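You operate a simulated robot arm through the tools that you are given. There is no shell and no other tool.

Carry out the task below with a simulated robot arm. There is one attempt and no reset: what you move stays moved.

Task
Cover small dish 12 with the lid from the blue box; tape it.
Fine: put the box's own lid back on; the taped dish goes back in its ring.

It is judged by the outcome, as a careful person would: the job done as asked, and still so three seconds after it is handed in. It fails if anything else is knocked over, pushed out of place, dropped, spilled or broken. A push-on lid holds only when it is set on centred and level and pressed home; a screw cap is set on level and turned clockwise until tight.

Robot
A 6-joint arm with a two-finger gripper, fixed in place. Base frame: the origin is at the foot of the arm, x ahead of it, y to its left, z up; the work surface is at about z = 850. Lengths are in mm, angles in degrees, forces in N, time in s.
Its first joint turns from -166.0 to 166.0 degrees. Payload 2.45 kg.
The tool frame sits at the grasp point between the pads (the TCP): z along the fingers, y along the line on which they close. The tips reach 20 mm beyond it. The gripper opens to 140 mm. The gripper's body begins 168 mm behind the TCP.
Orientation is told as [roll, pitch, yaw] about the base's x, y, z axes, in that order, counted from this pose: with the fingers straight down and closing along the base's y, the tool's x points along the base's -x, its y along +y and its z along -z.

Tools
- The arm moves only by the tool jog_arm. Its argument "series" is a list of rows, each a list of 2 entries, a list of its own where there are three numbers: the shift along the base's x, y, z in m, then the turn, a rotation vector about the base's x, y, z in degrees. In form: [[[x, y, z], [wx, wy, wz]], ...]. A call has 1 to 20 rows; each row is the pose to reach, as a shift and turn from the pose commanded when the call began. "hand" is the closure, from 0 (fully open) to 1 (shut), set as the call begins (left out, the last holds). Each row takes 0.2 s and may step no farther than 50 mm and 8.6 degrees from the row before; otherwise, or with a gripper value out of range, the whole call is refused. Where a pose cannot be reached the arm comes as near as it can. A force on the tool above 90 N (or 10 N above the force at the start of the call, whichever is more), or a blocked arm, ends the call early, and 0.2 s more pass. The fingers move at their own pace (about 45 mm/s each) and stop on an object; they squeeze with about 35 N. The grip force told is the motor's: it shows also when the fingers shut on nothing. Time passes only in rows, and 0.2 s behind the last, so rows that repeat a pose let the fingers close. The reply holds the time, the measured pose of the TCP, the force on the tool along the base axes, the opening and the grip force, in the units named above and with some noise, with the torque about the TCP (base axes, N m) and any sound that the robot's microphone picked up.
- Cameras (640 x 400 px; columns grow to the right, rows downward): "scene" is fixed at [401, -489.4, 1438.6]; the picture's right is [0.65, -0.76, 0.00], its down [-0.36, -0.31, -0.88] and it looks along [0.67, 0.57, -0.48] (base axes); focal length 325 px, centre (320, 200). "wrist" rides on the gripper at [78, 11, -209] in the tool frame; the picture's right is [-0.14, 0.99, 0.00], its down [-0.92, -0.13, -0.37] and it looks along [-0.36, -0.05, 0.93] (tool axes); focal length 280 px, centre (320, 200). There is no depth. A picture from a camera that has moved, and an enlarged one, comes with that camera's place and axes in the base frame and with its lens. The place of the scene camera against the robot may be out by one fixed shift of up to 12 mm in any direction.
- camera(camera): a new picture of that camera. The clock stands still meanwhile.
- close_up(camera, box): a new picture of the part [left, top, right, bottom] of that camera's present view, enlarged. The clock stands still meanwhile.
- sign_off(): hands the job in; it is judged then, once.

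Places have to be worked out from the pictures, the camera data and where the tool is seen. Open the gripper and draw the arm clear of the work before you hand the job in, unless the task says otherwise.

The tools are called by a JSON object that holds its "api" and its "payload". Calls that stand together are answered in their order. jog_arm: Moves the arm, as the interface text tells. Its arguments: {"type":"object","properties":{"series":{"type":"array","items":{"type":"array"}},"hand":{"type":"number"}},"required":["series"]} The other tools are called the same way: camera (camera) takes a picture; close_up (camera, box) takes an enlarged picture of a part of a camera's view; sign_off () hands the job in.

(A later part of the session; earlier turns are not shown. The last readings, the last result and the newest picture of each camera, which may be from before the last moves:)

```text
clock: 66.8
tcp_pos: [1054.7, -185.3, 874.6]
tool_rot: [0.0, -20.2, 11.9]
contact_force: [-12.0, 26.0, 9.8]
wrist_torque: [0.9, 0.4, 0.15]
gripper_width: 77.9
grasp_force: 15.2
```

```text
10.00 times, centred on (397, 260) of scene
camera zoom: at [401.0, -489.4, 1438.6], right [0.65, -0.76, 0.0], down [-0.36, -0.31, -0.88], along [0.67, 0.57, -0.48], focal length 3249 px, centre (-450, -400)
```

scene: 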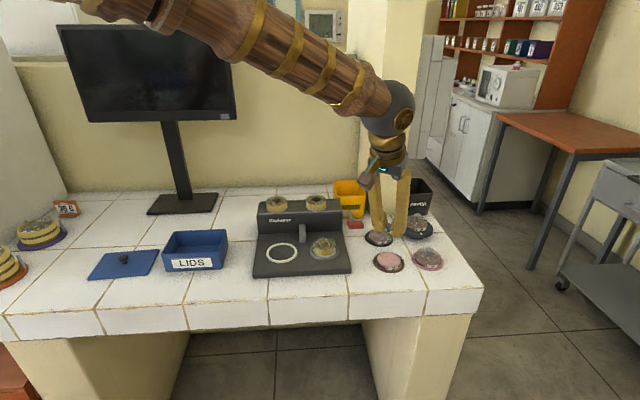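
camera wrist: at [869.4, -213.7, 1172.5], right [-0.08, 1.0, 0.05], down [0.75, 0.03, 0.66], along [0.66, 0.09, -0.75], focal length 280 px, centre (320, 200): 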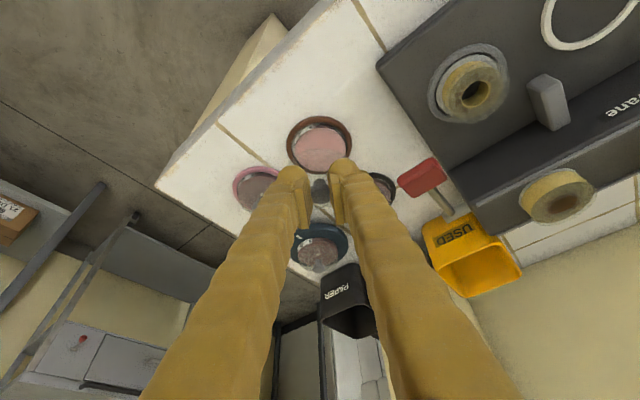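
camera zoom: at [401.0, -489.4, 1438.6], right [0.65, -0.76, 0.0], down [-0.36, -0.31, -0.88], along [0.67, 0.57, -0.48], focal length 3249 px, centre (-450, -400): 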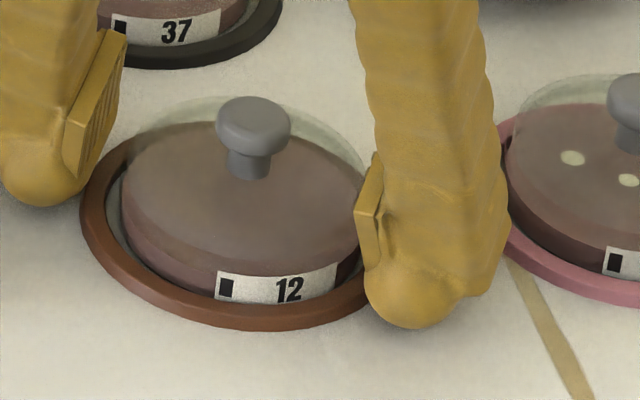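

At this height the finger met the ring's edge (26 N sideways), so I'll open immediately and rise. A steeper tilt of about 45° would let the flat pads' lower corners reach the dish wall while the tips stay above the ring, so I'll switch to that.

{"api": "jog_arm", "payload": {"series": [[[0, 0, 0], [0, 0, 0]], [[0, 0, 0.003], [0, 0, 0]], [[-0.003, -0.001, 0.01], [0, 0, 0]], [[-0.01, -0.002, 0.028], [0, 0, 0]], [[-0.024, -0.005, 0.066], [0, 0, 0]], [[-0.03, -0.006, 0.08], [0, 0, 0]]], "hand": 0.4}}

{"api": "close_up", "payload": {"camera": "wrist", "box": [240, 80, 400, 200]}}

{"api": "close_up", "payload": {"camera": "scene", "box": [360, 230, 440, 280]}}

```text
clock: 68.2
tcp_pos: [1024.3, -191.7, 953.1]
tool_rot: [0.0, -20.2, 12.1]
contact_force: [-0.1, 0.2, -0.5]
wrist_torque: [-0.01, 0.03, -0.01]
gripper_width: 83.9
grasp_force: 0.1
```

```text
3.33 times, centred on (320, 140) of wrist
camera zoom: at [880.1, -211.4, 1122.0], right [-0.08, 1.0, 0.05], down [0.75, 0.03, 0.66], along [0.66, 0.09, -0.75], focal length 935 px, centre (320, 400)
```

zoom: 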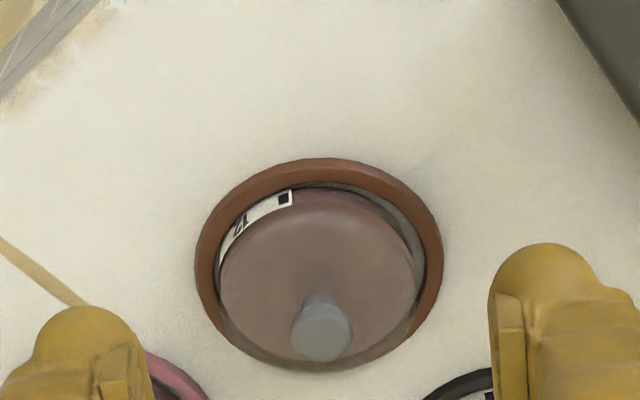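

```text
8.00 times, centred on (400, 255) of scene
camera zoom: at [401.0, -489.4, 1438.6], right [0.65, -0.76, 0.0], down [-0.36, -0.31, -0.88], along [0.67, 0.57, -0.48], focal length 2599 px, centre (-320, -240)
```

zoom: 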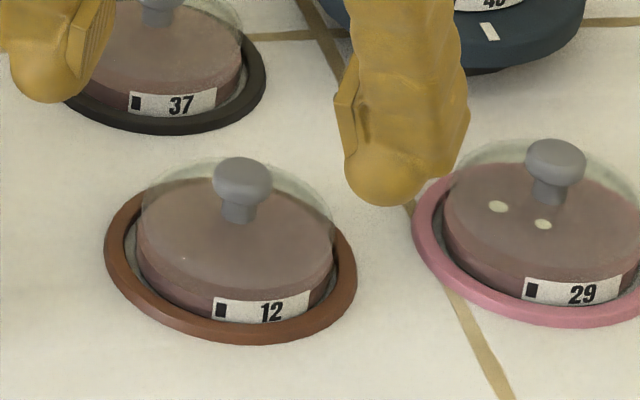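

The ring and the covered dish are unchanged. I'll tilt a further 25° (to 45°) in place and look.

{"api": "jog_arm", "payload": {"series": [[[0, 0, 0.005], [1.73, -8.15, 0]], [[0, 0, 0.01], [3.46, -16.3, 0]], [[0, 0, 0.01], [5.2, -24.45, 0]], [[0, 0, 0.01], [5.2, -24.45, 0]]], "hand": 0.4}}

{"api": "camera", "payload": {"camera": "wrist"}}

{"api": "camera", "payload": {"camera": "scene"}}

```text
clock: 69.2
tcp_pos: [1025.8, -192.7, 963.2]
tool_rot: [-0.1, -45.2, 12.0]
contact_force: [-0.4, -0.8, 0.0]
wrist_torque: [-0.01, -0.01, -0.01]
gripper_width: 84.2
grasp_force: 0.0
```

```text
taken
camera wrist: at [824.1, -224.0, 1054.9], right [-0.11, 0.99, 0.1], down [0.41, -0.04, 0.91], along [0.91, 0.14, -0.4], focal length 280 px, centre (320, 200)
```

wrist: 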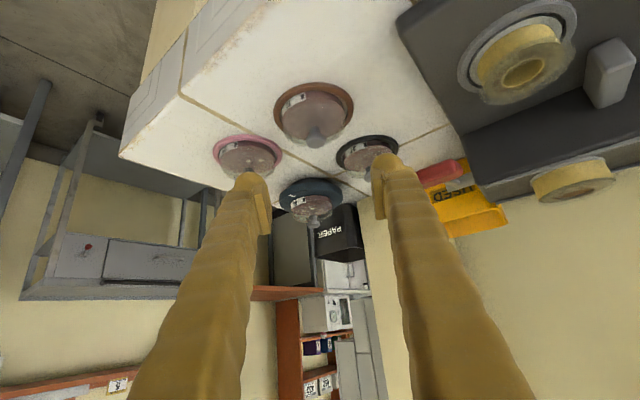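

```text
taken
```

scene: 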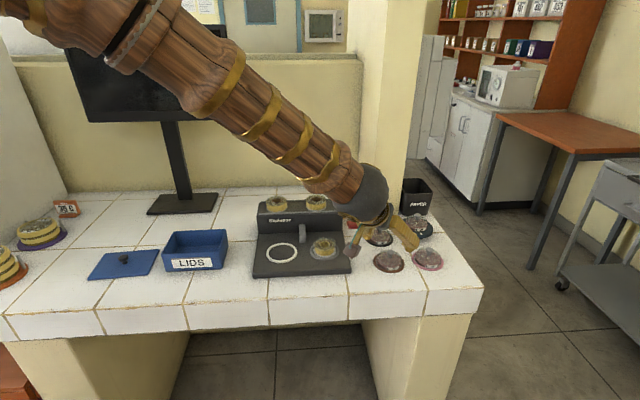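

The 45° tilt is reached. I'll zoom in on the dish from this low angle.

{"api": "close_up", "payload": {"camera": "wrist", "box": [250, 60, 390, 180]}}

{"api": "close_up", "payload": {"camera": "scene", "box": [330, 180, 450, 290]}}

```text
3.33 times, centred on (320, 120) of wrist
camera zoom: at [824.1, -224.0, 1054.9], right [-0.11, 0.99, 0.1], down [0.41, -0.04, 0.91], along [0.91, 0.14, -0.4], focal length 935 px, centre (320, 467)
```

zoom: 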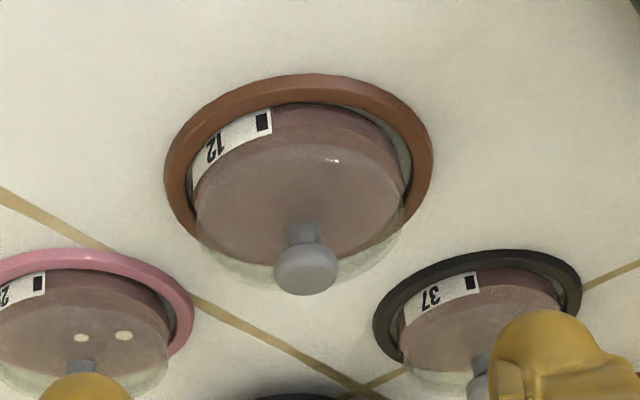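

```text
3.64 times, centred on (390, 235) of scene
camera zoom: at [401.0, -489.4, 1438.6], right [0.65, -0.76, 0.0], down [-0.36, -0.31, -0.88], along [0.67, 0.57, -0.48], focal length 1182 px, centre (66, 73)
```

zoom: 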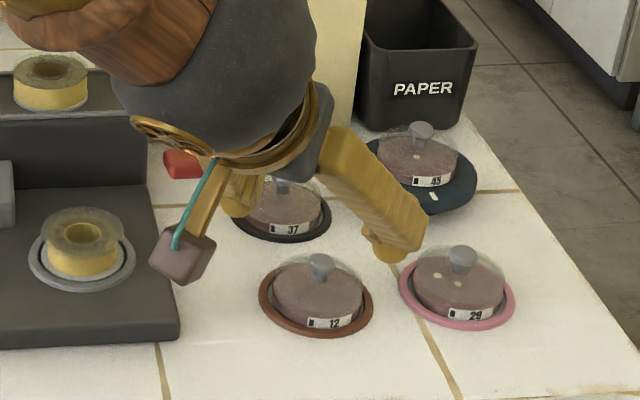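

The covered dish is about 32 mm ahead of the TCP and 2 mm to the left. I'll move in and down to z≈903, keeping the fingers on either side.

{"api": "jog_arm", "payload": {"series": [[[0.01, 0.003, -0.02], [0, 0, 0]], [[0.02, 0.006, -0.04], [0, 0, 0]], [[0.0289, 0.0081, -0.06], [0, 0, 0]], [[0.0289, 0.0081, -0.06], [0, 0, 0]]], "hand": 0.38}}

{"api": "close_up", "payload": {"camera": "wrist", "box": [230, 80, 410, 220]}}

{"api": "close_up", "payload": {"camera": "scene", "box": [340, 190, 440, 290]}}

```text
clock: 70.2
tcp_pos: [1055.8, -185.2, 901.5]
tool_rot: [0.0, -45.2, 12.1]
contact_force: [-0.3, -0.1, -0.8]
wrist_torque: [-0.04, 0.02, -0.03]
gripper_width: 86.7
grasp_force: 0.2
```

```text
2.86 times, centred on (320, 150) of wrist
camera zoom: at [855.3, -216.7, 993.3], right [-0.11, 0.99, 0.1], down [0.41, -0.05, 0.91], along [0.91, 0.14, -0.4], focal length 801 px, centre (320, 343)
```

zoom: 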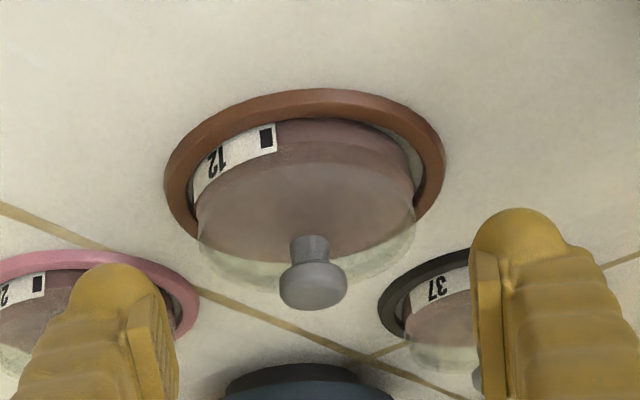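

```text
4.00 times, centred on (390, 240) of scene
camera zoom: at [401.0, -489.4, 1438.6], right [0.65, -0.76, 0.0], down [-0.36, -0.31, -0.88], along [0.67, 0.57, -0.48], focal length 1300 px, centre (40, 40)
```

zoom: 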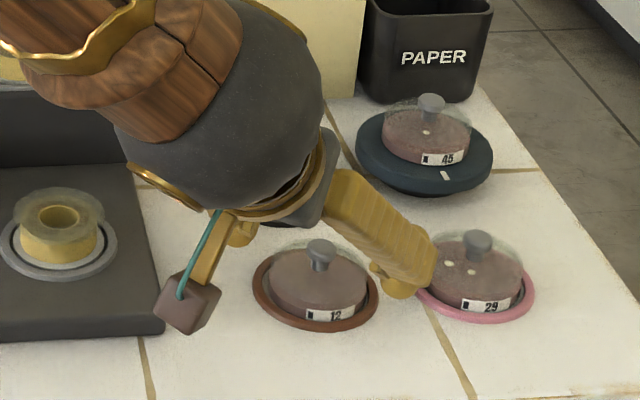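

The dish is nearly at the pad-corner position, needing 6 mm more outward and 1.5 mm to the left. I'll continue down to z≈884.

{"api": "jog_arm", "payload": {"series": [[[0.003, 0.0014, -0.009], [0, 0, 0]], [[0.006, 0.0028, -0.0175], [0, 0, 0]], [[0.006, 0.0028, -0.0175], [0, 0, 0]]]}}

{"api": "close_up", "payload": {"camera": "wrist", "box": [230, 80, 410, 220]}}

{"api": "close_up", "payload": {"camera": "scene", "box": [372, 230, 432, 280]}}

```text
clock: 71.0
tcp_pos: [1060.8, -181.6, 884.8]
tool_rot: [0.2, -45.1, 12.0]
contact_force: [-0.5, -0.1, -0.6]
wrist_torque: [0.02, -0.01, -0.03]
gripper_width: 86.8
grasp_force: 0.1
```

```text
2.86 times, centred on (320, 150) of wrist
camera zoom: at [859.8, -213.7, 976.5], right [-0.11, 0.99, 0.1], down [0.41, -0.05, 0.91], along [0.91, 0.14, -0.4], focal length 801 px, centre (320, 343)
```

zoom: 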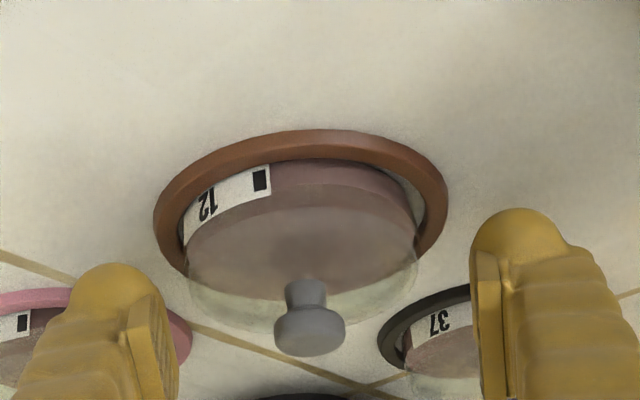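

```text
8.00 times, centred on (402, 255) of scene
camera zoom: at [401.0, -489.4, 1438.6], right [0.65, -0.76, 0.0], down [-0.36, -0.31, -0.88], along [0.67, 0.57, -0.48], focal length 2599 px, centre (-336, -240)
```

zoom: 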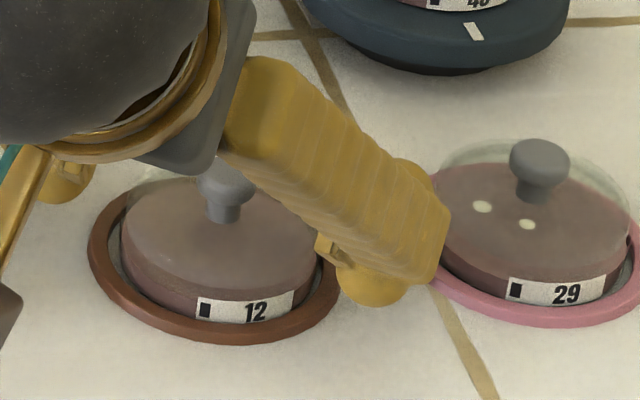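

The dish is at the planned position relative to the pads (e_r ≈ −5.5). I'll correct 1 mm sideways and lower to TCP z≈878.

{"api": "jog_arm", "payload": {"series": [[[0.0002, -0.001, -0.003], [0, 0, 0]], [[0.0002, -0.001, -0.0065], [0, 0, 0]], [[0.0002, -0.001, -0.0065], [0, 0, 0]]], "hand": 0.41}}

{"api": "close_up", "payload": {"camera": "wrist", "box": [230, 100, 410, 240]}}

{"api": "close_up", "payload": {"camera": "scene", "box": [372, 230, 432, 280]}}

```text
clock: 71.8
tcp_pos: [1059.1, -183.7, 878.3]
tool_rot: [0.1, -45.2, 12.0]
contact_force: [0.7, -0.3, -1.0]
wrist_torque: [-0.03, -0.01, 0.01]
gripper_width: 82.6
grasp_force: 0.1
```

```text
2.86 times, centred on (320, 170) of wrist
camera zoom: at [859.2, -214.8, 970.5], right [-0.11, 0.99, 0.1], down [0.41, -0.04, 0.91], along [0.91, 0.14, -0.4], focal length 801 px, centre (320, 286)
```

zoom: 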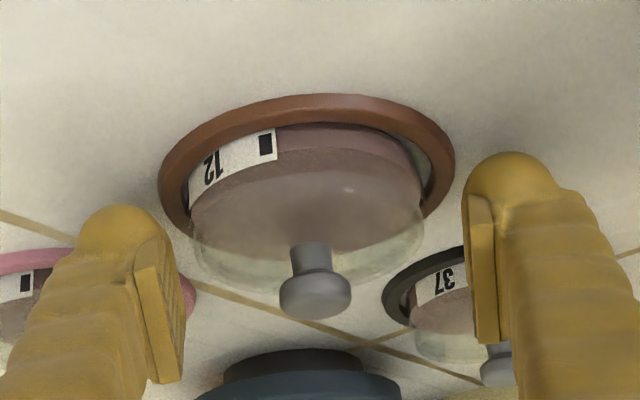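

```text
8.00 times, centred on (402, 255) of scene
camera zoom: at [401.0, -489.4, 1438.6], right [0.65, -0.76, 0.0], down [-0.36, -0.31, -0.88], along [0.67, 0.57, -0.48], focal length 2599 px, centre (-336, -240)
```

zoom: 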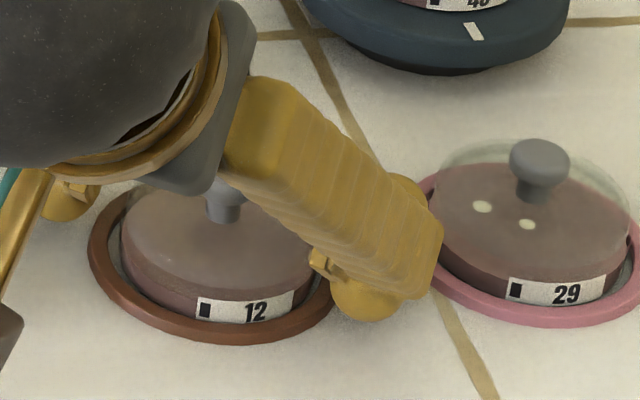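

In position with no contact. Closing to the 57 mm target.

{"api": "jog_arm", "payload": {"series": [[[0, 0, 0], [0, 0, 0]], [[0, 0, 0], [0, 0, 0]], [[0, 0, 0], [0, 0, 0]]], "hand": 0.59}}

{"api": "close_up", "payload": {"camera": "wrist", "box": [230, 100, 410, 240]}}

{"api": "close_up", "payload": {"camera": "scene", "box": [372, 230, 432, 280]}}

```text
clock: 72.6
tcp_pos: [1060.0, -181.8, 879.1]
tool_rot: [0.1, -45.2, 11.9]
contact_force: [-0.6, 0.5, -0.8]
wrist_torque: [-0.01, 0.0, -0.01]
gripper_width: 66.2
grasp_force: 34.6
```

```text
2.86 times, centred on (320, 170) of wrist
camera zoom: at [859.2, -214.7, 970.6], right [-0.11, 0.99, 0.1], down [0.41, -0.05, 0.91], along [0.91, 0.14, -0.4], focal length 801 px, centre (320, 286)
```

zoom: 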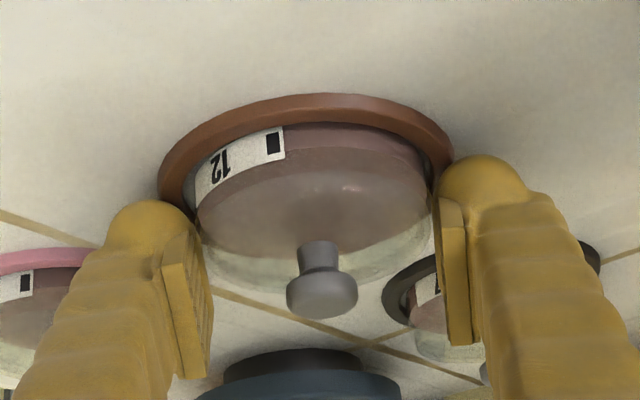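

```text
8.00 times, centred on (402, 255) of scene
camera zoom: at [401.0, -489.4, 1438.6], right [0.65, -0.76, 0.0], down [-0.36, -0.31, -0.88], along [0.67, 0.57, -0.48], focal length 2599 px, centre (-336, -240)
```

zoom: 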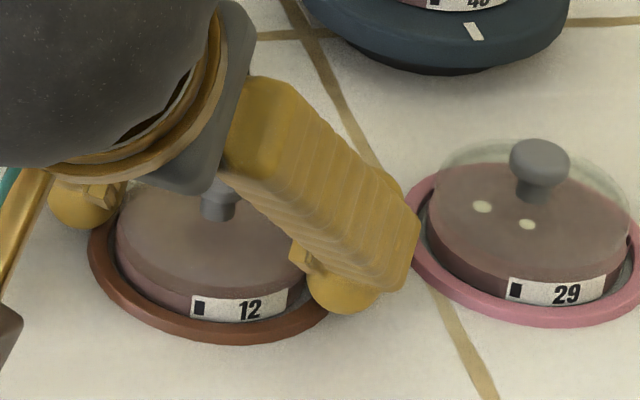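

A flush grip: 66.2 mm at 35 N with no reaction. I'll lift by just 4 mm slowly and check that the width holds.

{"api": "jog_arm", "payload": {"series": [[[0, 0, 0.0], [0, 0, 0]], [[0, 0, 0.001], [0, 0, 0]], [[0, 0, 0.002], [0, 0, 0]], [[0, 0, 0.003], [0, 0, 0]], [[0, 0, 0.004], [0, 0, 0]]]}}

{"api": "close_up", "payload": {"camera": "wrist", "box": [230, 100, 410, 240]}}

{"api": "close_up", "payload": {"camera": "scene", "box": [372, 230, 432, 280]}}

```text
clock: 73.8
tcp_pos: [1059.9, -182.6, 882.2]
tool_rot: [0.1, -45.1, 12.1]
contact_force: [0.5, 0.7, -4.5]
wrist_torque: [0.0, 0.0, 0.0]
gripper_width: 66.2
grasp_force: 35.3
```

```text
2.86 times, centred on (320, 170) of wrist
camera zoom: at [859.4, -214.2, 974.8], right [-0.11, 0.99, 0.1], down [0.41, -0.05, 0.91], along [0.91, 0.14, -0.4], focal length 801 px, centre (320, 286)
```

zoom: 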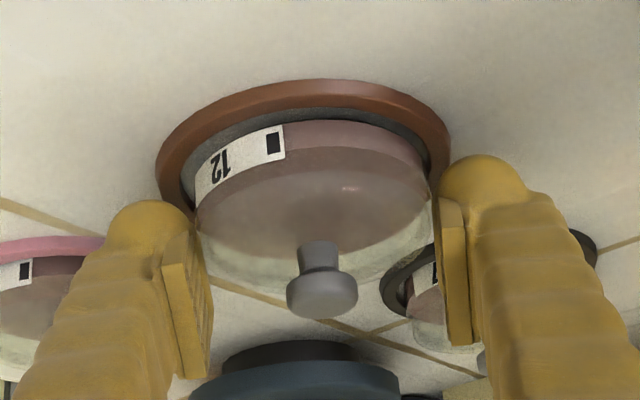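

```text
8.00 times, centred on (402, 255) of scene
camera zoom: at [401.0, -489.4, 1438.6], right [0.65, -0.76, 0.0], down [-0.36, -0.31, -0.88], along [0.67, 0.57, -0.48], focal length 2599 px, centre (-336, -240)
```

zoom: 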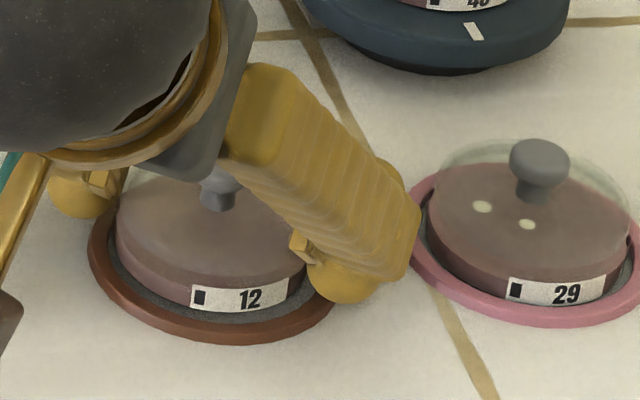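

The dish is coming up with the gripper, and the width is steady at 66.2 mm. I'll raise it smoothly, straight up first, then inward and up, at a gentle pace because the lid is loose.

{"api": "jog_arm", "payload": {"series": [[[0, 0, 0.004], [0, 0, 0]], [[0, 0, 0.01], [0, 0, 0]], [[0, 0, 0.018], [0, 0, 0]], [[-0.004, -0.001, 0.028], [0, 0, 0]], [[-0.01, -0.002, 0.04], [0, 0, 0]], [[-0.018, -0.003, 0.053], [0, 0, 0]], [[-0.026, -0.004, 0.066], [0, 0, 0]], [[-0.034, -0.005, 0.079], [0, 0, 0]], [[-0.04, -0.006, 0.092], [0, 0, 0]], [[-0.044, -0.006, 0.104], [0, 0, 0]], [[-0.046, -0.006, 0.112], [0, 0, 0]], [[-0.046, -0.006, 0.116], [0, 0, 0]], [[-0.046, -0.006, 0.118], [0, 0, 0]]]}}

{"api": "close_up", "payload": {"camera": "wrist", "box": [230, 100, 410, 240]}}

{"api": "camera", "payload": {"camera": "scene"}}

```text
clock: 76.6
tcp_pos: [1013.2, -187.3, 1001.0]
tool_rot: [0.1, -45.3, 11.9]
contact_force: [-1.0, -1.0, -0.8]
wrist_torque: [-0.03, 0.01, 0.0]
gripper_width: 66.1
grasp_force: 34.7
```

```text
2.86 times, centred on (320, 170) of wrist
camera zoom: at [812.5, -219.7, 1093.2], right [-0.11, 0.99, 0.1], down [0.41, -0.05, 0.91], along [0.91, 0.14, -0.4], focal length 801 px, centre (320, 286)
```

zoom: 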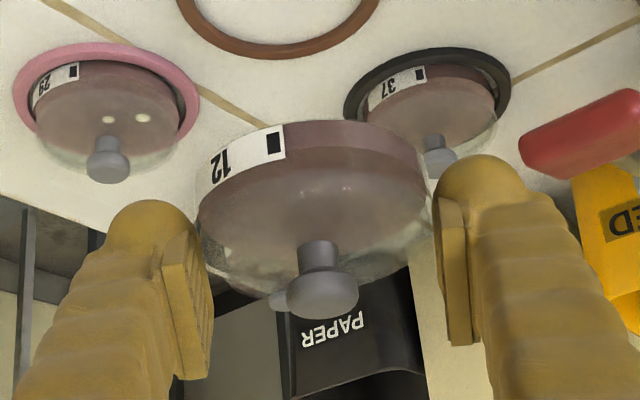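

```text
taken
```

scene: 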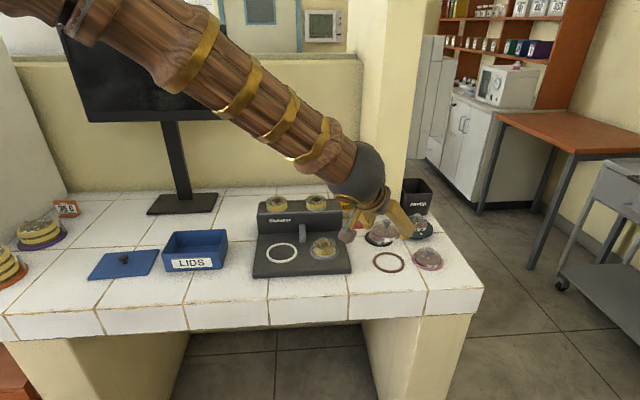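

The covered dish is held level and its ring stayed put. I'll carry it smoothly toward the machine's white nest, targeting TCP (884, 56).

{"api": "jog_arm", "payload": {"series": [[[-0.003, 0.005, 0], [0, 0, 0]], [[-0.008, 0.015, 0], [0, 0, 0]], [[-0.015, 0.028, 0], [0, 0, 0]], [[-0.023, 0.043, 0], [0, 0, 0]], [[-0.031, 0.058, 0], [0, 0, 0]], [[-0.039, 0.074, 0], [0, 0, 0]], [[-0.048, 0.09, 0], [0, 0, 0]], [[-0.056, 0.106, 0], [0, 0, 0]], [[-0.065, 0.122, 0], [0, 0, 0]], [[-0.073, 0.138, 0], [0, 0, 0]], [[-0.082, 0.154, 0], [0, 0, 0]], [[-0.09, 0.17, 0], [0, 0, 0]], [[-0.099, 0.186, 0], [0, 0, 0]], [[-0.107, 0.201, 0], [0, 0, 0]], [[-0.115, 0.216, 0], [0, 0, 0]], [[-0.121, 0.228, 0], [0, 0, 0]], [[-0.126, 0.237, 0], [0, 0, 0]], [[-0.129, 0.242, 0], [0, 0, 0]], [[-0.129, 0.243, 0], [0, 0, 0]]]}}

{"api": "camera", "payload": {"camera": "wrist"}}

{"api": "camera", "payload": {"camera": "scene"}}

```text
clock: 80.6
tcp_pos: [884.8, 55.3, 999.9]
tool_rot: [0.1, -45.2, 12.0]
contact_force: [0.4, 0.1, -0.8]
wrist_torque: [0.02, 0.02, 0.0]
gripper_width: 65.8
grasp_force: 34.9
```

```text
taken
camera wrist: at [684.2, 23.2, 1092.7], right [-0.11, 0.99, 0.1], down [0.41, -0.04, 0.91], along [0.91, 0.14, -0.4], focal length 280 px, centre (320, 200)
```

wrist: 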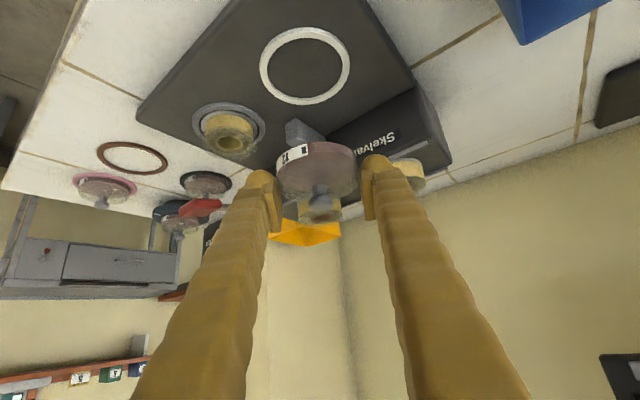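

```text
taken
```

scene: 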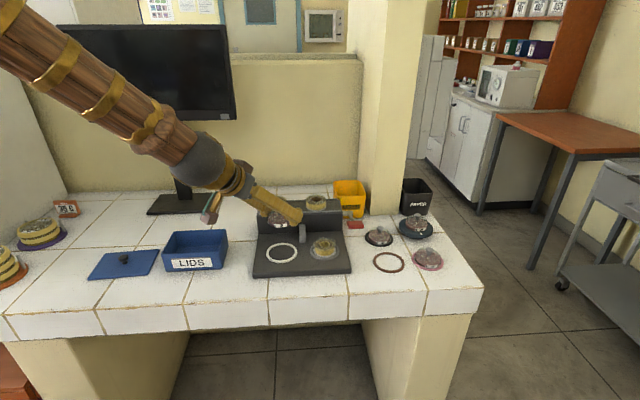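

The dish is above the machine. I'll zoom in to measure the nest ring relative to the held dish.

{"api": "close_up", "payload": {"camera": "wrist", "box": [220, 10, 400, 130]}}

{"api": "close_up", "payload": {"camera": "wrist", "box": [250, 120, 390, 240]}}

{"api": "close_up", "payload": {"camera": "scene", "box": [230, 170, 360, 285]}}

```text
3.33 times, centred on (310, 70) of wrist
camera zoom: at [684.2, 23.2, 1092.7], right [-0.11, 0.99, 0.1], down [0.41, -0.04, 0.91], along [0.91, 0.14, -0.4], focal length 935 px, centre (353, 633)
```

zoom: 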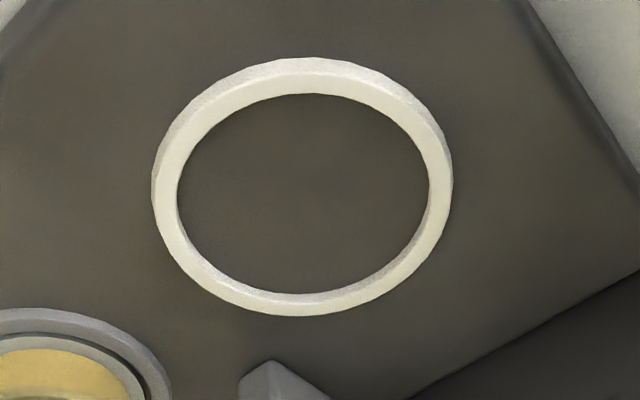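

```text
3.33 times, centred on (320, 180) of wrist
camera zoom: at [684.2, 23.2, 1092.7], right [-0.11, 0.99, 0.1], down [0.41, -0.04, 0.91], along [0.91, 0.14, -0.4], focal length 935 px, centre (320, 267)
```

zoom: 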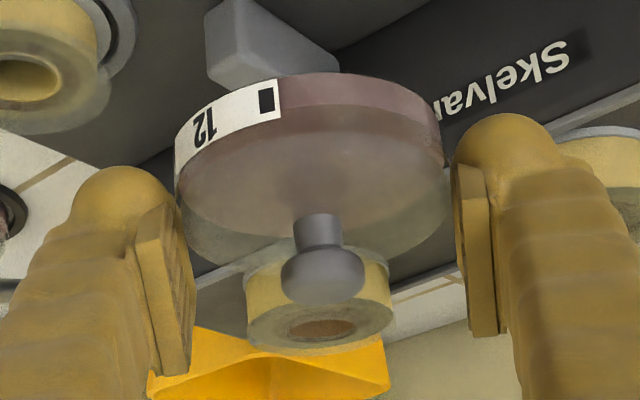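

```text
3.48 times, centred on (295, 228) of scene
camera zoom: at [401.0, -489.4, 1438.6], right [0.65, -0.76, 0.0], down [-0.36, -0.31, -0.88], along [0.67, 0.57, -0.48], focal length 1130 px, centre (407, 104)
```

zoom: 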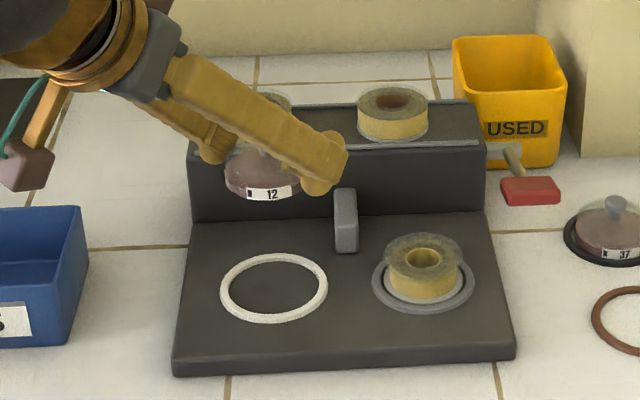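

The nest's centre is nearly right below the dish, with a shift of about −1.6 mm radially and −0.4 mm sideways. I'll lower to about z 920 gently and compare the dish's edge with the ring.

{"api": "jog_arm", "payload": {"series": [[[-0.0005, -0.0002, -0.005], [0, 0, 0]], [[-0.001, -0.0005, -0.015], [0, 0, 0]], [[-0.0015, -0.0007, -0.027], [0, 0, 0]], [[-0.0015, -0.0007, -0.04], [0, 0, 0]], [[-0.0015, -0.0007, -0.053], [0, 0, 0]], [[-0.0015, -0.0007, -0.065], [0, 0, 0]], [[-0.0015, -0.0007, -0.074], [0, 0, 0]], [[-0.0015, -0.0007, -0.08], [0, 0, 0]]]}}

{"api": "close_up", "payload": {"camera": "wrist", "box": [240, 70, 400, 200]}}

{"api": "close_up", "payload": {"camera": "scene", "box": [240, 200, 340, 280]}}

```text
clock: 82.4
tcp_pos: [883.9, 54.6, 920.5]
tool_rot: [0.1, -45.3, 11.9]
contact_force: [-0.4, -0.5, -1.0]
wrist_torque: [-0.03, 0.01, -0.04]
gripper_width: 66.5
grasp_force: 35.0
```

```text
3.08 times, centred on (320, 135) of wrist
camera zoom: at [683.2, 22.6, 1012.6], right [-0.11, 0.99, 0.1], down [0.41, -0.05, 0.91], along [0.91, 0.14, -0.4], focal length 863 px, centre (320, 400)
```

zoom: 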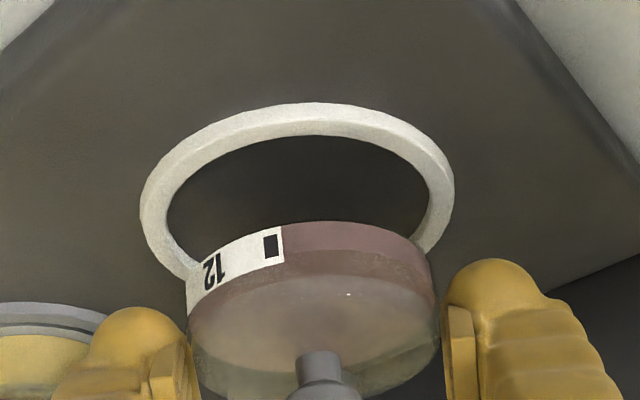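

```text
5.00 times, centred on (290, 240) of scene
camera zoom: at [401.0, -489.4, 1438.6], right [0.65, -0.76, 0.0], down [-0.36, -0.31, -0.88], along [0.67, 0.57, -0.48], focal length 1625 px, centre (470, 0)
```

zoom: 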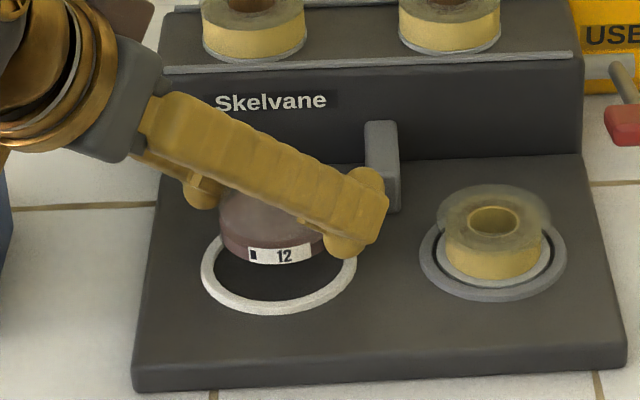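

The alignment with the nest looks good in both views (within about 1 mm). I'll lower to z≈903 and check again.

{"api": "jog_arm", "payload": {"series": [[[0, 0, -0.003], [0, 0, 0]], [[0, 0, -0.008], [0, 0, 0]], [[0, 0, -0.013], [0, 0, 0]], [[0, 0, -0.017], [0, 0, 0]], [[0, 0, -0.017], [0, 0, 0]]]}}

{"api": "close_up", "payload": {"camera": "wrist", "box": [240, 70, 400, 200]}}

{"api": "close_up", "payload": {"camera": "scene", "box": [260, 220, 320, 270]}}

```text
clock: 83.6
tcp_pos: [883.2, 54.2, 902.4]
tool_rot: [0.1, -45.2, 12.0]
contact_force: [-2.0, -0.2, -1.6]
wrist_torque: [0.05, 0.01, 0.06]
gripper_width: 65.9
grasp_force: 34.8
```

```text
3.08 times, centred on (320, 135) of wrist
camera zoom: at [682.1, 22.3, 995.1], right [-0.11, 0.99, 0.1], down [0.41, -0.05, 0.91], along [0.91, 0.14, -0.4], focal length 863 px, centre (320, 400)
```

zoom: 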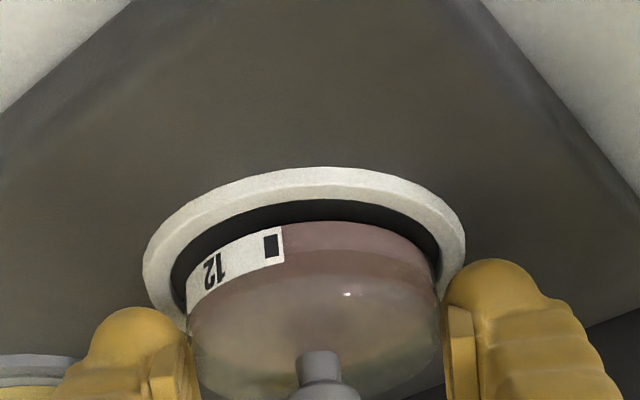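

```text
8.00 times, centred on (290, 245) of scene
camera zoom: at [401.0, -489.4, 1438.6], right [0.65, -0.76, 0.0], down [-0.36, -0.31, -0.88], along [0.67, 0.57, -0.48], focal length 2599 px, centre (560, -160)
```

zoom: 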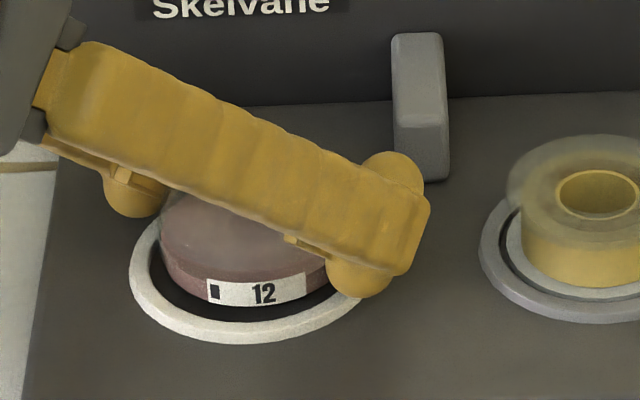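

The dish is about 1.8 mm to the left of the nest's centre, so I'll correct that and lower to about z 898.

{"api": "jog_arm", "payload": {"series": [[[0.0002, -0.0009, 0], [0, 0, 0]], [[0.0004, -0.0018, 0], [0, 0, 0]], [[0.0004, -0.0018, -0.0025], [0, 0, 0]], [[0.0004, -0.0018, -0.005], [0, 0, 0]]]}}

{"api": "close_up", "payload": {"camera": "wrist", "box": [250, 100, 390, 200]}}

{"api": "close_up", "payload": {"camera": "scene", "box": [265, 230, 315, 270]}}

```text
clock: 84.6
tcp_pos: [883.4, 53.2, 900.0]
tool_rot: [0.0, -45.4, 12.2]
contact_force: [-0.6, 5.2, 14.2]
wrist_torque: [-0.16, -0.45, 0.13]
gripper_width: 66.2
grasp_force: 35.4
```

```text
4.00 times, centred on (320, 150) of wrist
camera zoom: at [682.7, 20.3, 991.4], right [-0.11, 0.99, 0.1], down [0.4, -0.05, 0.91], along [0.91, 0.14, -0.39], focal length 1122 px, centre (320, 400)
```

zoom: 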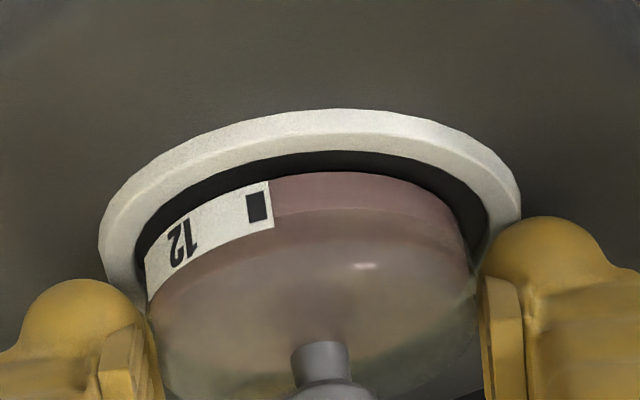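

```text
10.00 times, centred on (290, 250) of scene
camera zoom: at [401.0, -489.4, 1438.6], right [0.65, -0.76, 0.0], down [-0.36, -0.31, -0.88], along [0.67, 0.57, -0.48], focal length 3249 px, centre (620, -300)
```

zoom: 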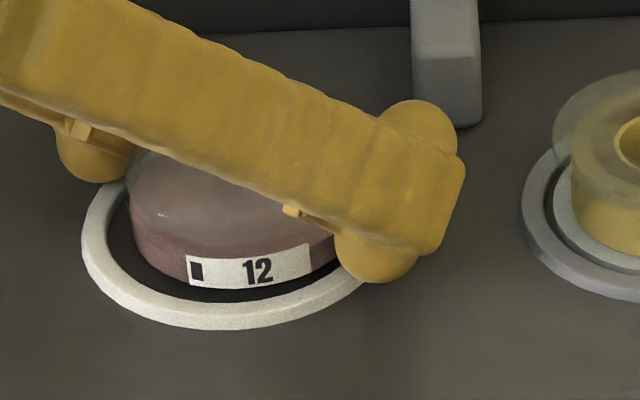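

I feel 14 N of contact at TCP z≈900. I'll ease off slightly and look closely at what is touching.

{"api": "jog_arm", "payload": {"series": [[[0, 0, 0.0015], [0, 0, 0]], [[0, 0, 0.0015], [0, 0, 0]]]}}

{"api": "close_up", "payload": {"camera": "scene", "box": [272, 240, 304, 262]}}

{"api": "close_up", "payload": {"camera": "wrist", "box": [345, 130, 405, 180]}}

{"api": "close_up", "payload": {"camera": "wrist", "box": [240, 130, 320, 200]}}

```text
clock: 85.2
tcp_pos: [883.0, 51.4, 898.5]
tool_rot: [0.1, -45.1, 12.0]
contact_force: [-1.3, 2.2, 6.3]
wrist_torque: [-0.09, -0.19, 0.05]
gripper_width: 66.2
grasp_force: 34.6
```

```text
16.00 times, centred on (288, 251) of scene
camera zoom: at [401.0, -489.4, 1438.6], right [0.65, -0.76, 0.0], down [-0.36, -0.31, -0.88], along [0.67, 0.57, -0.48], focal length 5199 px, centre (832, -616)
```

zoom: 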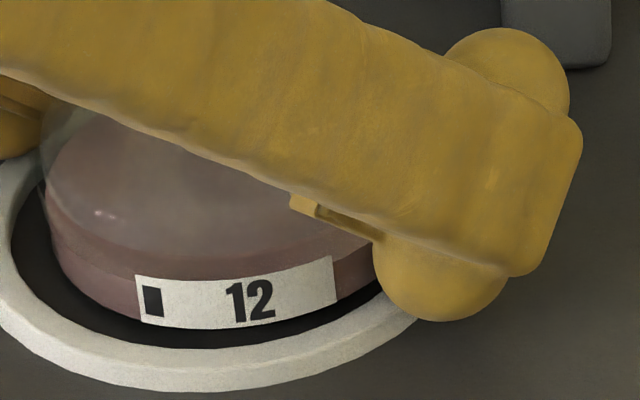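

```text
8.00 times, centred on (375, 155) of wrist
camera zoom: at [682.1, 20.1, 991.9], right [-0.11, 0.99, 0.1], down [0.41, -0.05, 0.91], along [0.91, 0.14, -0.4], focal length 2243 px, centre (-120, 560)
```

zoom: 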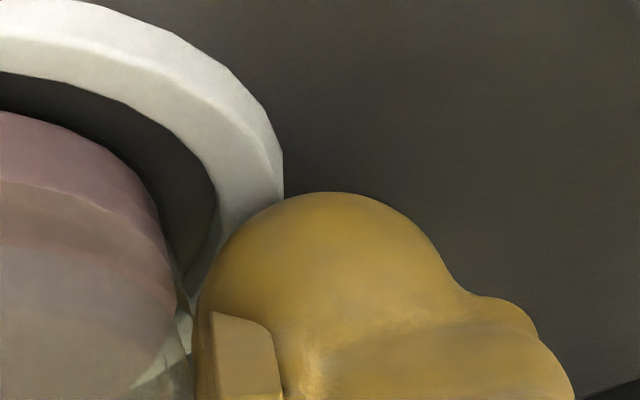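

```text
5.71 times, centred on (280, 165) of wrist
camera zoom: at [682.1, 20.1, 991.9], right [-0.11, 0.99, 0.1], down [0.41, -0.05, 0.91], along [0.91, 0.14, -0.4], focal length 1602 px, centre (549, 400)
```

zoom: 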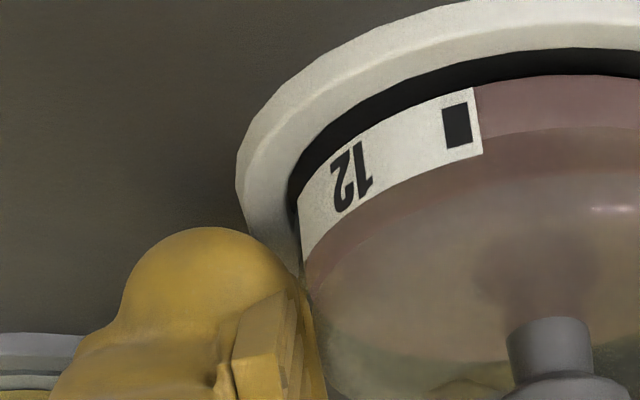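

The dish's edge is touching the nest ring on its −y side, so I over-corrected. I'll rise 3 mm, shift 1.6 mm back toward +y, and lower again.

{"api": "jog_arm", "payload": {"series": [[[0, 0, 0.0015], [0, 0, 0]], [[0, 0, 0.003], [0, 0, 0]], [[-0.0003, 0.0016, 0.003], [0, 0, 0]], [[-0.0003, 0.0016, 0.003], [0, 0, 0]]]}}

{"api": "close_up", "payload": {"camera": "wrist", "box": [250, 100, 390, 200]}}

```text
clock: 86.2
tcp_pos: [883.7, 51.8, 902.2]
tool_rot: [0.2, -45.1, 11.9]
contact_force: [-2.5, 0.4, -3.8]
wrist_torque: [0.05, 0.07, 0.02]
gripper_width: 66.0
grasp_force: 34.5
```

```text
4.00 times, centred on (320, 150) of wrist
camera zoom: at [682.7, 21.2, 994.9], right [-0.11, 0.99, 0.1], down [0.41, -0.05, 0.91], along [0.91, 0.14, -0.4], focal length 1122 px, centre (320, 400)
```

zoom: 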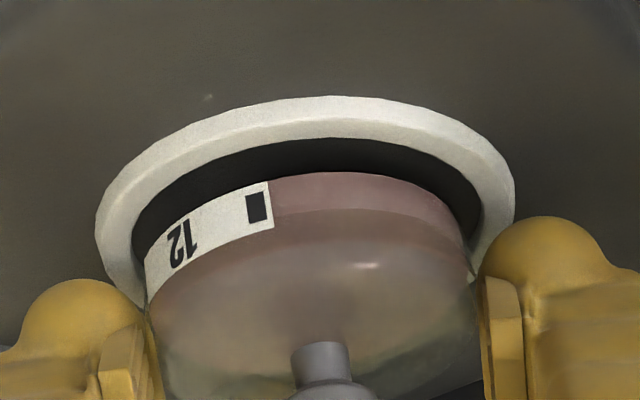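

Comparing the gaps all round, the dish should move about 4.5 mm inward and 1.8 mm toward +y. I'll shift it at this height and check the gaps again.

{"api": "jog_arm", "payload": {"series": [[[-0.002, 0.0004, 0], [0, 0, 0]], [[-0.0048, 0.0008, 0], [0, 0, 0]], [[-0.0048, 0.0008, 0], [0, 0, 0]]]}}

{"api": "close_up", "payload": {"camera": "wrist", "box": [250, 100, 390, 200]}}

{"api": "close_up", "payload": {"camera": "scene", "box": [265, 230, 315, 270]}}

```text
clock: 87.0
tcp_pos: [878.9, 54.4, 903.3]
tool_rot: [0.1, -45.2, 12.0]
contact_force: [-0.8, -0.2, -4.1]
wrist_torque: [0.04, 0.0, 0.03]
gripper_width: 66.1
grasp_force: 35.2
```

```text
4.00 times, centred on (320, 150) of wrist
camera zoom: at [677.9, 22.4, 995.1], right [-0.11, 0.99, 0.1], down [0.41, -0.05, 0.91], along [0.91, 0.14, -0.4], focal length 1122 px, centre (320, 400)
```

zoom: 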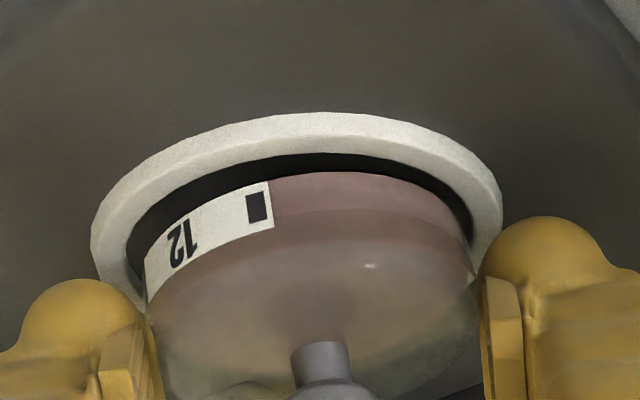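

```text
10.00 times, centred on (290, 250) of scene
camera zoom: at [401.0, -489.4, 1438.6], right [0.65, -0.76, 0.0], down [-0.36, -0.31, -0.88], along [0.67, 0.57, -0.48], focal length 3249 px, centre (620, -300)
```

zoom: 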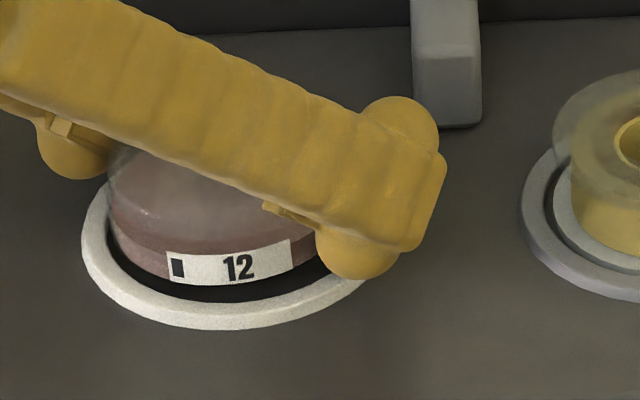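

The dish now looks slightly too far inward, so I'll split the difference (+2.5 mm outward) and lower 2 mm to compare edges at nearly the same height.

{"api": "jog_arm", "payload": {"series": [[[0.0013, 0, 0], [0, 0, 0]], [[0.0025, 0, 0], [0, 0, 0]], [[0.0025, 0, -0.001], [0, 0, 0]], [[0.0025, 0, -0.002], [0, 0, 0]]]}}

{"api": "close_up", "payload": {"camera": "wrist", "box": [250, 100, 390, 200]}}

{"api": "close_up", "payload": {"camera": "scene", "box": [265, 230, 315, 270]}}

```text
clock: 88.0
tcp_pos: [881.2, 53.8, 901.8]
tool_rot: [0.1, -45.2, 11.9]
contact_force: [-2.0, -1.0, -3.5]
wrist_torque: [0.02, 0.06, -0.03]
gripper_width: 66.0
grasp_force: 34.7
```

```text
4.00 times, centred on (320, 150) of wrist
camera zoom: at [680.1, 23.1, 993.6], right [-0.11, 0.99, 0.1], down [0.41, -0.05, 0.91], along [0.91, 0.14, -0.4], focal length 1122 px, centre (320, 400)
```

zoom: 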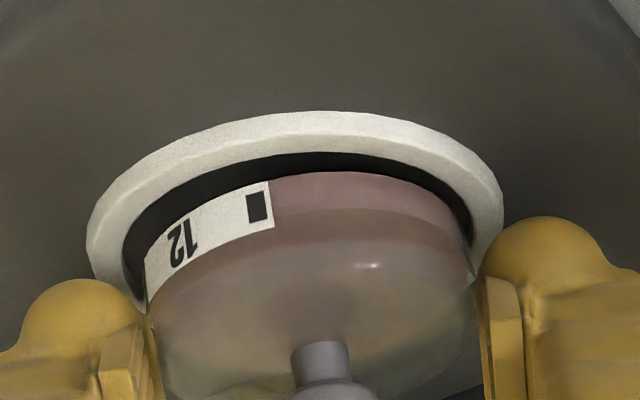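

```text
10.00 times, centred on (290, 250) of scene
camera zoom: at [401.0, -489.4, 1438.6], right [0.65, -0.76, 0.0], down [-0.36, -0.31, -0.88], along [0.67, 0.57, -0.48], focal length 3249 px, centre (620, -300)
```

zoom: 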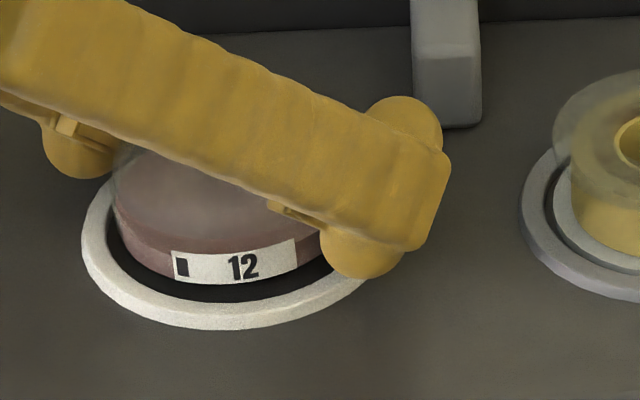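

The dish is about 1.2 mm toward +y and 1 mm inward of the nest centre. I'll apply that correction and lower further, watching the force.

{"api": "jog_arm", "payload": {"series": [[[0.0006, -0.0005, 0], [0, 0, 0]], [[0.0012, -0.001, 0], [0, 0, 0]], [[0.0012, -0.001, -0.001], [0, 0, 0]], [[0.0012, -0.001, -0.002], [0, 0, 0]], [[0.0012, -0.001, -0.003], [0, 0, 0]]]}}

{"api": "close_up", "payload": {"camera": "wrist", "box": [250, 100, 390, 200]}}

{"api": "close_up", "payload": {"camera": "scene", "box": [265, 230, 315, 270]}}

```text
clock: 89.2
tcp_pos: [882.2, 54.0, 900.5]
tool_rot: [0.1, -45.3, 11.9]
contact_force: [-5.9, -1.4, 11.3]
wrist_torque: [0.44, 0.31, 0.06]
gripper_width: 65.9
grasp_force: 35.2
```

```text
4.00 times, centred on (320, 150) of wrist
camera zoom: at [681.4, 22.2, 991.2], right [-0.11, 0.99, 0.1], down [0.4, -0.05, 0.91], along [0.91, 0.14, -0.39], focal length 1122 px, centre (320, 400)
```

zoom: 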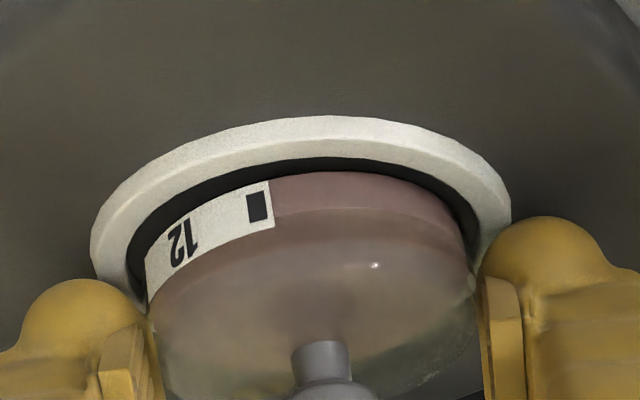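

```text
10.00 times, centred on (290, 250) of scene
camera zoom: at [401.0, -489.4, 1438.6], right [0.65, -0.76, 0.0], down [-0.36, -0.31, -0.88], along [0.67, 0.57, -0.48], focal length 3249 px, centre (620, -300)
```

zoom: 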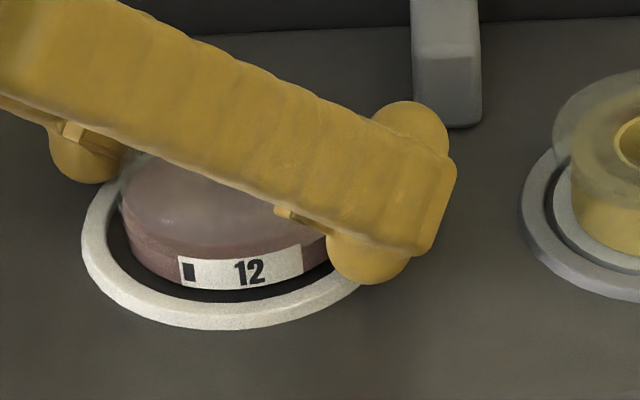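

The contact torque places the touch at the dish's +y edge, while the first touch was on the opposite outer side, so the clearance is only about 1 mm and the true centre lies between. I'll rise 2.5 mm, shift 0.9 mm toward −y, and try again.

{"api": "jog_arm", "payload": {"series": [[[0, 0, 0.0013], [0, 0, 0]], [[0, 0, 0.0025], [0, 0, 0]], [[0.0004, -0.0009, 0.0025], [0, 0, 0]], [[0.0004, -0.0009, 0.0015], [0, 0, 0]], [[0.0004, -0.0009, 0.0005], [0, 0, 0]], [[0.0004, -0.0009, -0.0005], [0, 0, 0]], [[0.0004, -0.0009, -0.0005], [0, 0, 0]]]}}

```text
clock: 90.8
tcp_pos: [883.7, 52.0, 899.8]
tool_rot: [0.2, -45.5, 12.1]
contact_force: [-4.8, 4.3, 24.5]
wrist_torque: [0.07, -0.26, 0.1]
gripper_width: 66.4
grasp_force: 35.5
```

Now the contact is on the outward side. I'll rise, shift 1 mm inward, and lower again.

{"api": "jog_arm", "payload": {"series": [[[0, 0, 0.0015], [0, 0, 0]], [[0, 0, 0.003], [0, 0, 0]], [[-0.001, -0.0002, 0.003], [0, 0, 0]], [[-0.001, -0.0002, 0.002], [0, 0, 0]], [[-0.001, -0.0002, 0.001], [0, 0, 0]], [[-0.001, -0.0002, 0.0], [0, 0, 0]], [[-0.001, -0.0002, 0.0], [0, 0, 0]]]}}

```text
clock: 92.4
tcp_pos: [881.2, 53.3, 898.3]
tool_rot: [0.2, -45.3, 12.0]
contact_force: [1.3, -4.5, 14.6]
wrist_torque: [0.33, 0.22, 0.02]
gripper_width: 66.1
grasp_force: 34.8
```

Now the contact is light on the +y/inner side and it sits 1.5–2 mm lower, so it's nearly in. I'll make a half-millimetre correction and lower.

{"api": "jog_arm", "payload": {"series": [[[0, 0, 0.001], [0, 0, 0]], [[0.0002, -0.0002, 0.0015], [0, 0, 0]], [[0.0004, -0.0004, 0.0015], [0, 0, 0]], [[0.0004, -0.0004, 0.0005], [0, 0, 0]], [[0.0004, -0.0004, -0.0005], [0, 0, 0]], [[0.0004, -0.0004, -0.001], [0, 0, 0]]]}}

{"api": "close_up", "payload": {"camera": "wrist", "box": [250, 100, 390, 200]}}

{"api": "close_up", "payload": {"camera": "scene", "box": [265, 230, 315, 270]}}

```text
clock: 93.8
tcp_pos: [881.5, 52.5, 896.5]
tool_rot: [0.0, -45.2, 12.0]
contact_force: [-11.9, 6.8, 19.5]
wrist_torque: [0.5, 0.46, 0.06]
gripper_width: 66.5
grasp_force: 34.7
```

```text
4.00 times, centred on (320, 150) of wrist
camera zoom: at [681.0, 20.4, 989.1], right [-0.11, 0.99, 0.1], down [0.4, -0.05, 0.91], along [0.91, 0.14, -0.39], focal length 1122 px, centre (320, 400)
```

zoom: 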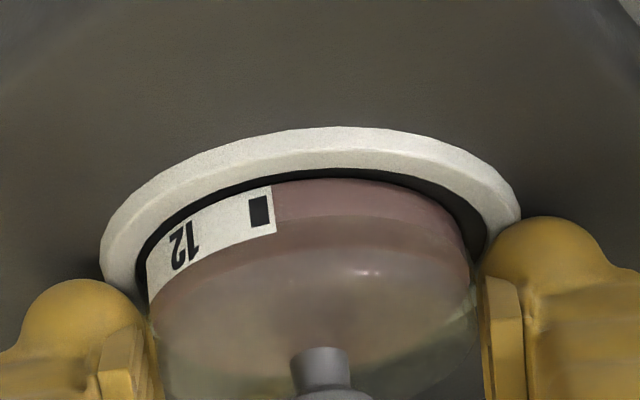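

```text
10.00 times, centred on (290, 250) of scene
camera zoom: at [401.0, -489.4, 1438.6], right [0.65, -0.76, 0.0], down [-0.36, -0.31, -0.88], along [0.67, 0.57, -0.48], focal length 3249 px, centre (620, -300)
```

zoom: 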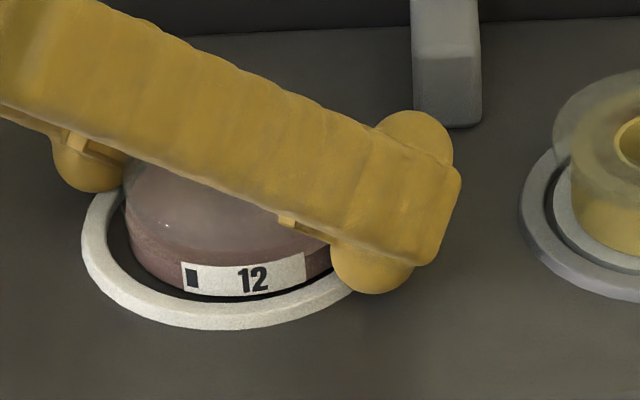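

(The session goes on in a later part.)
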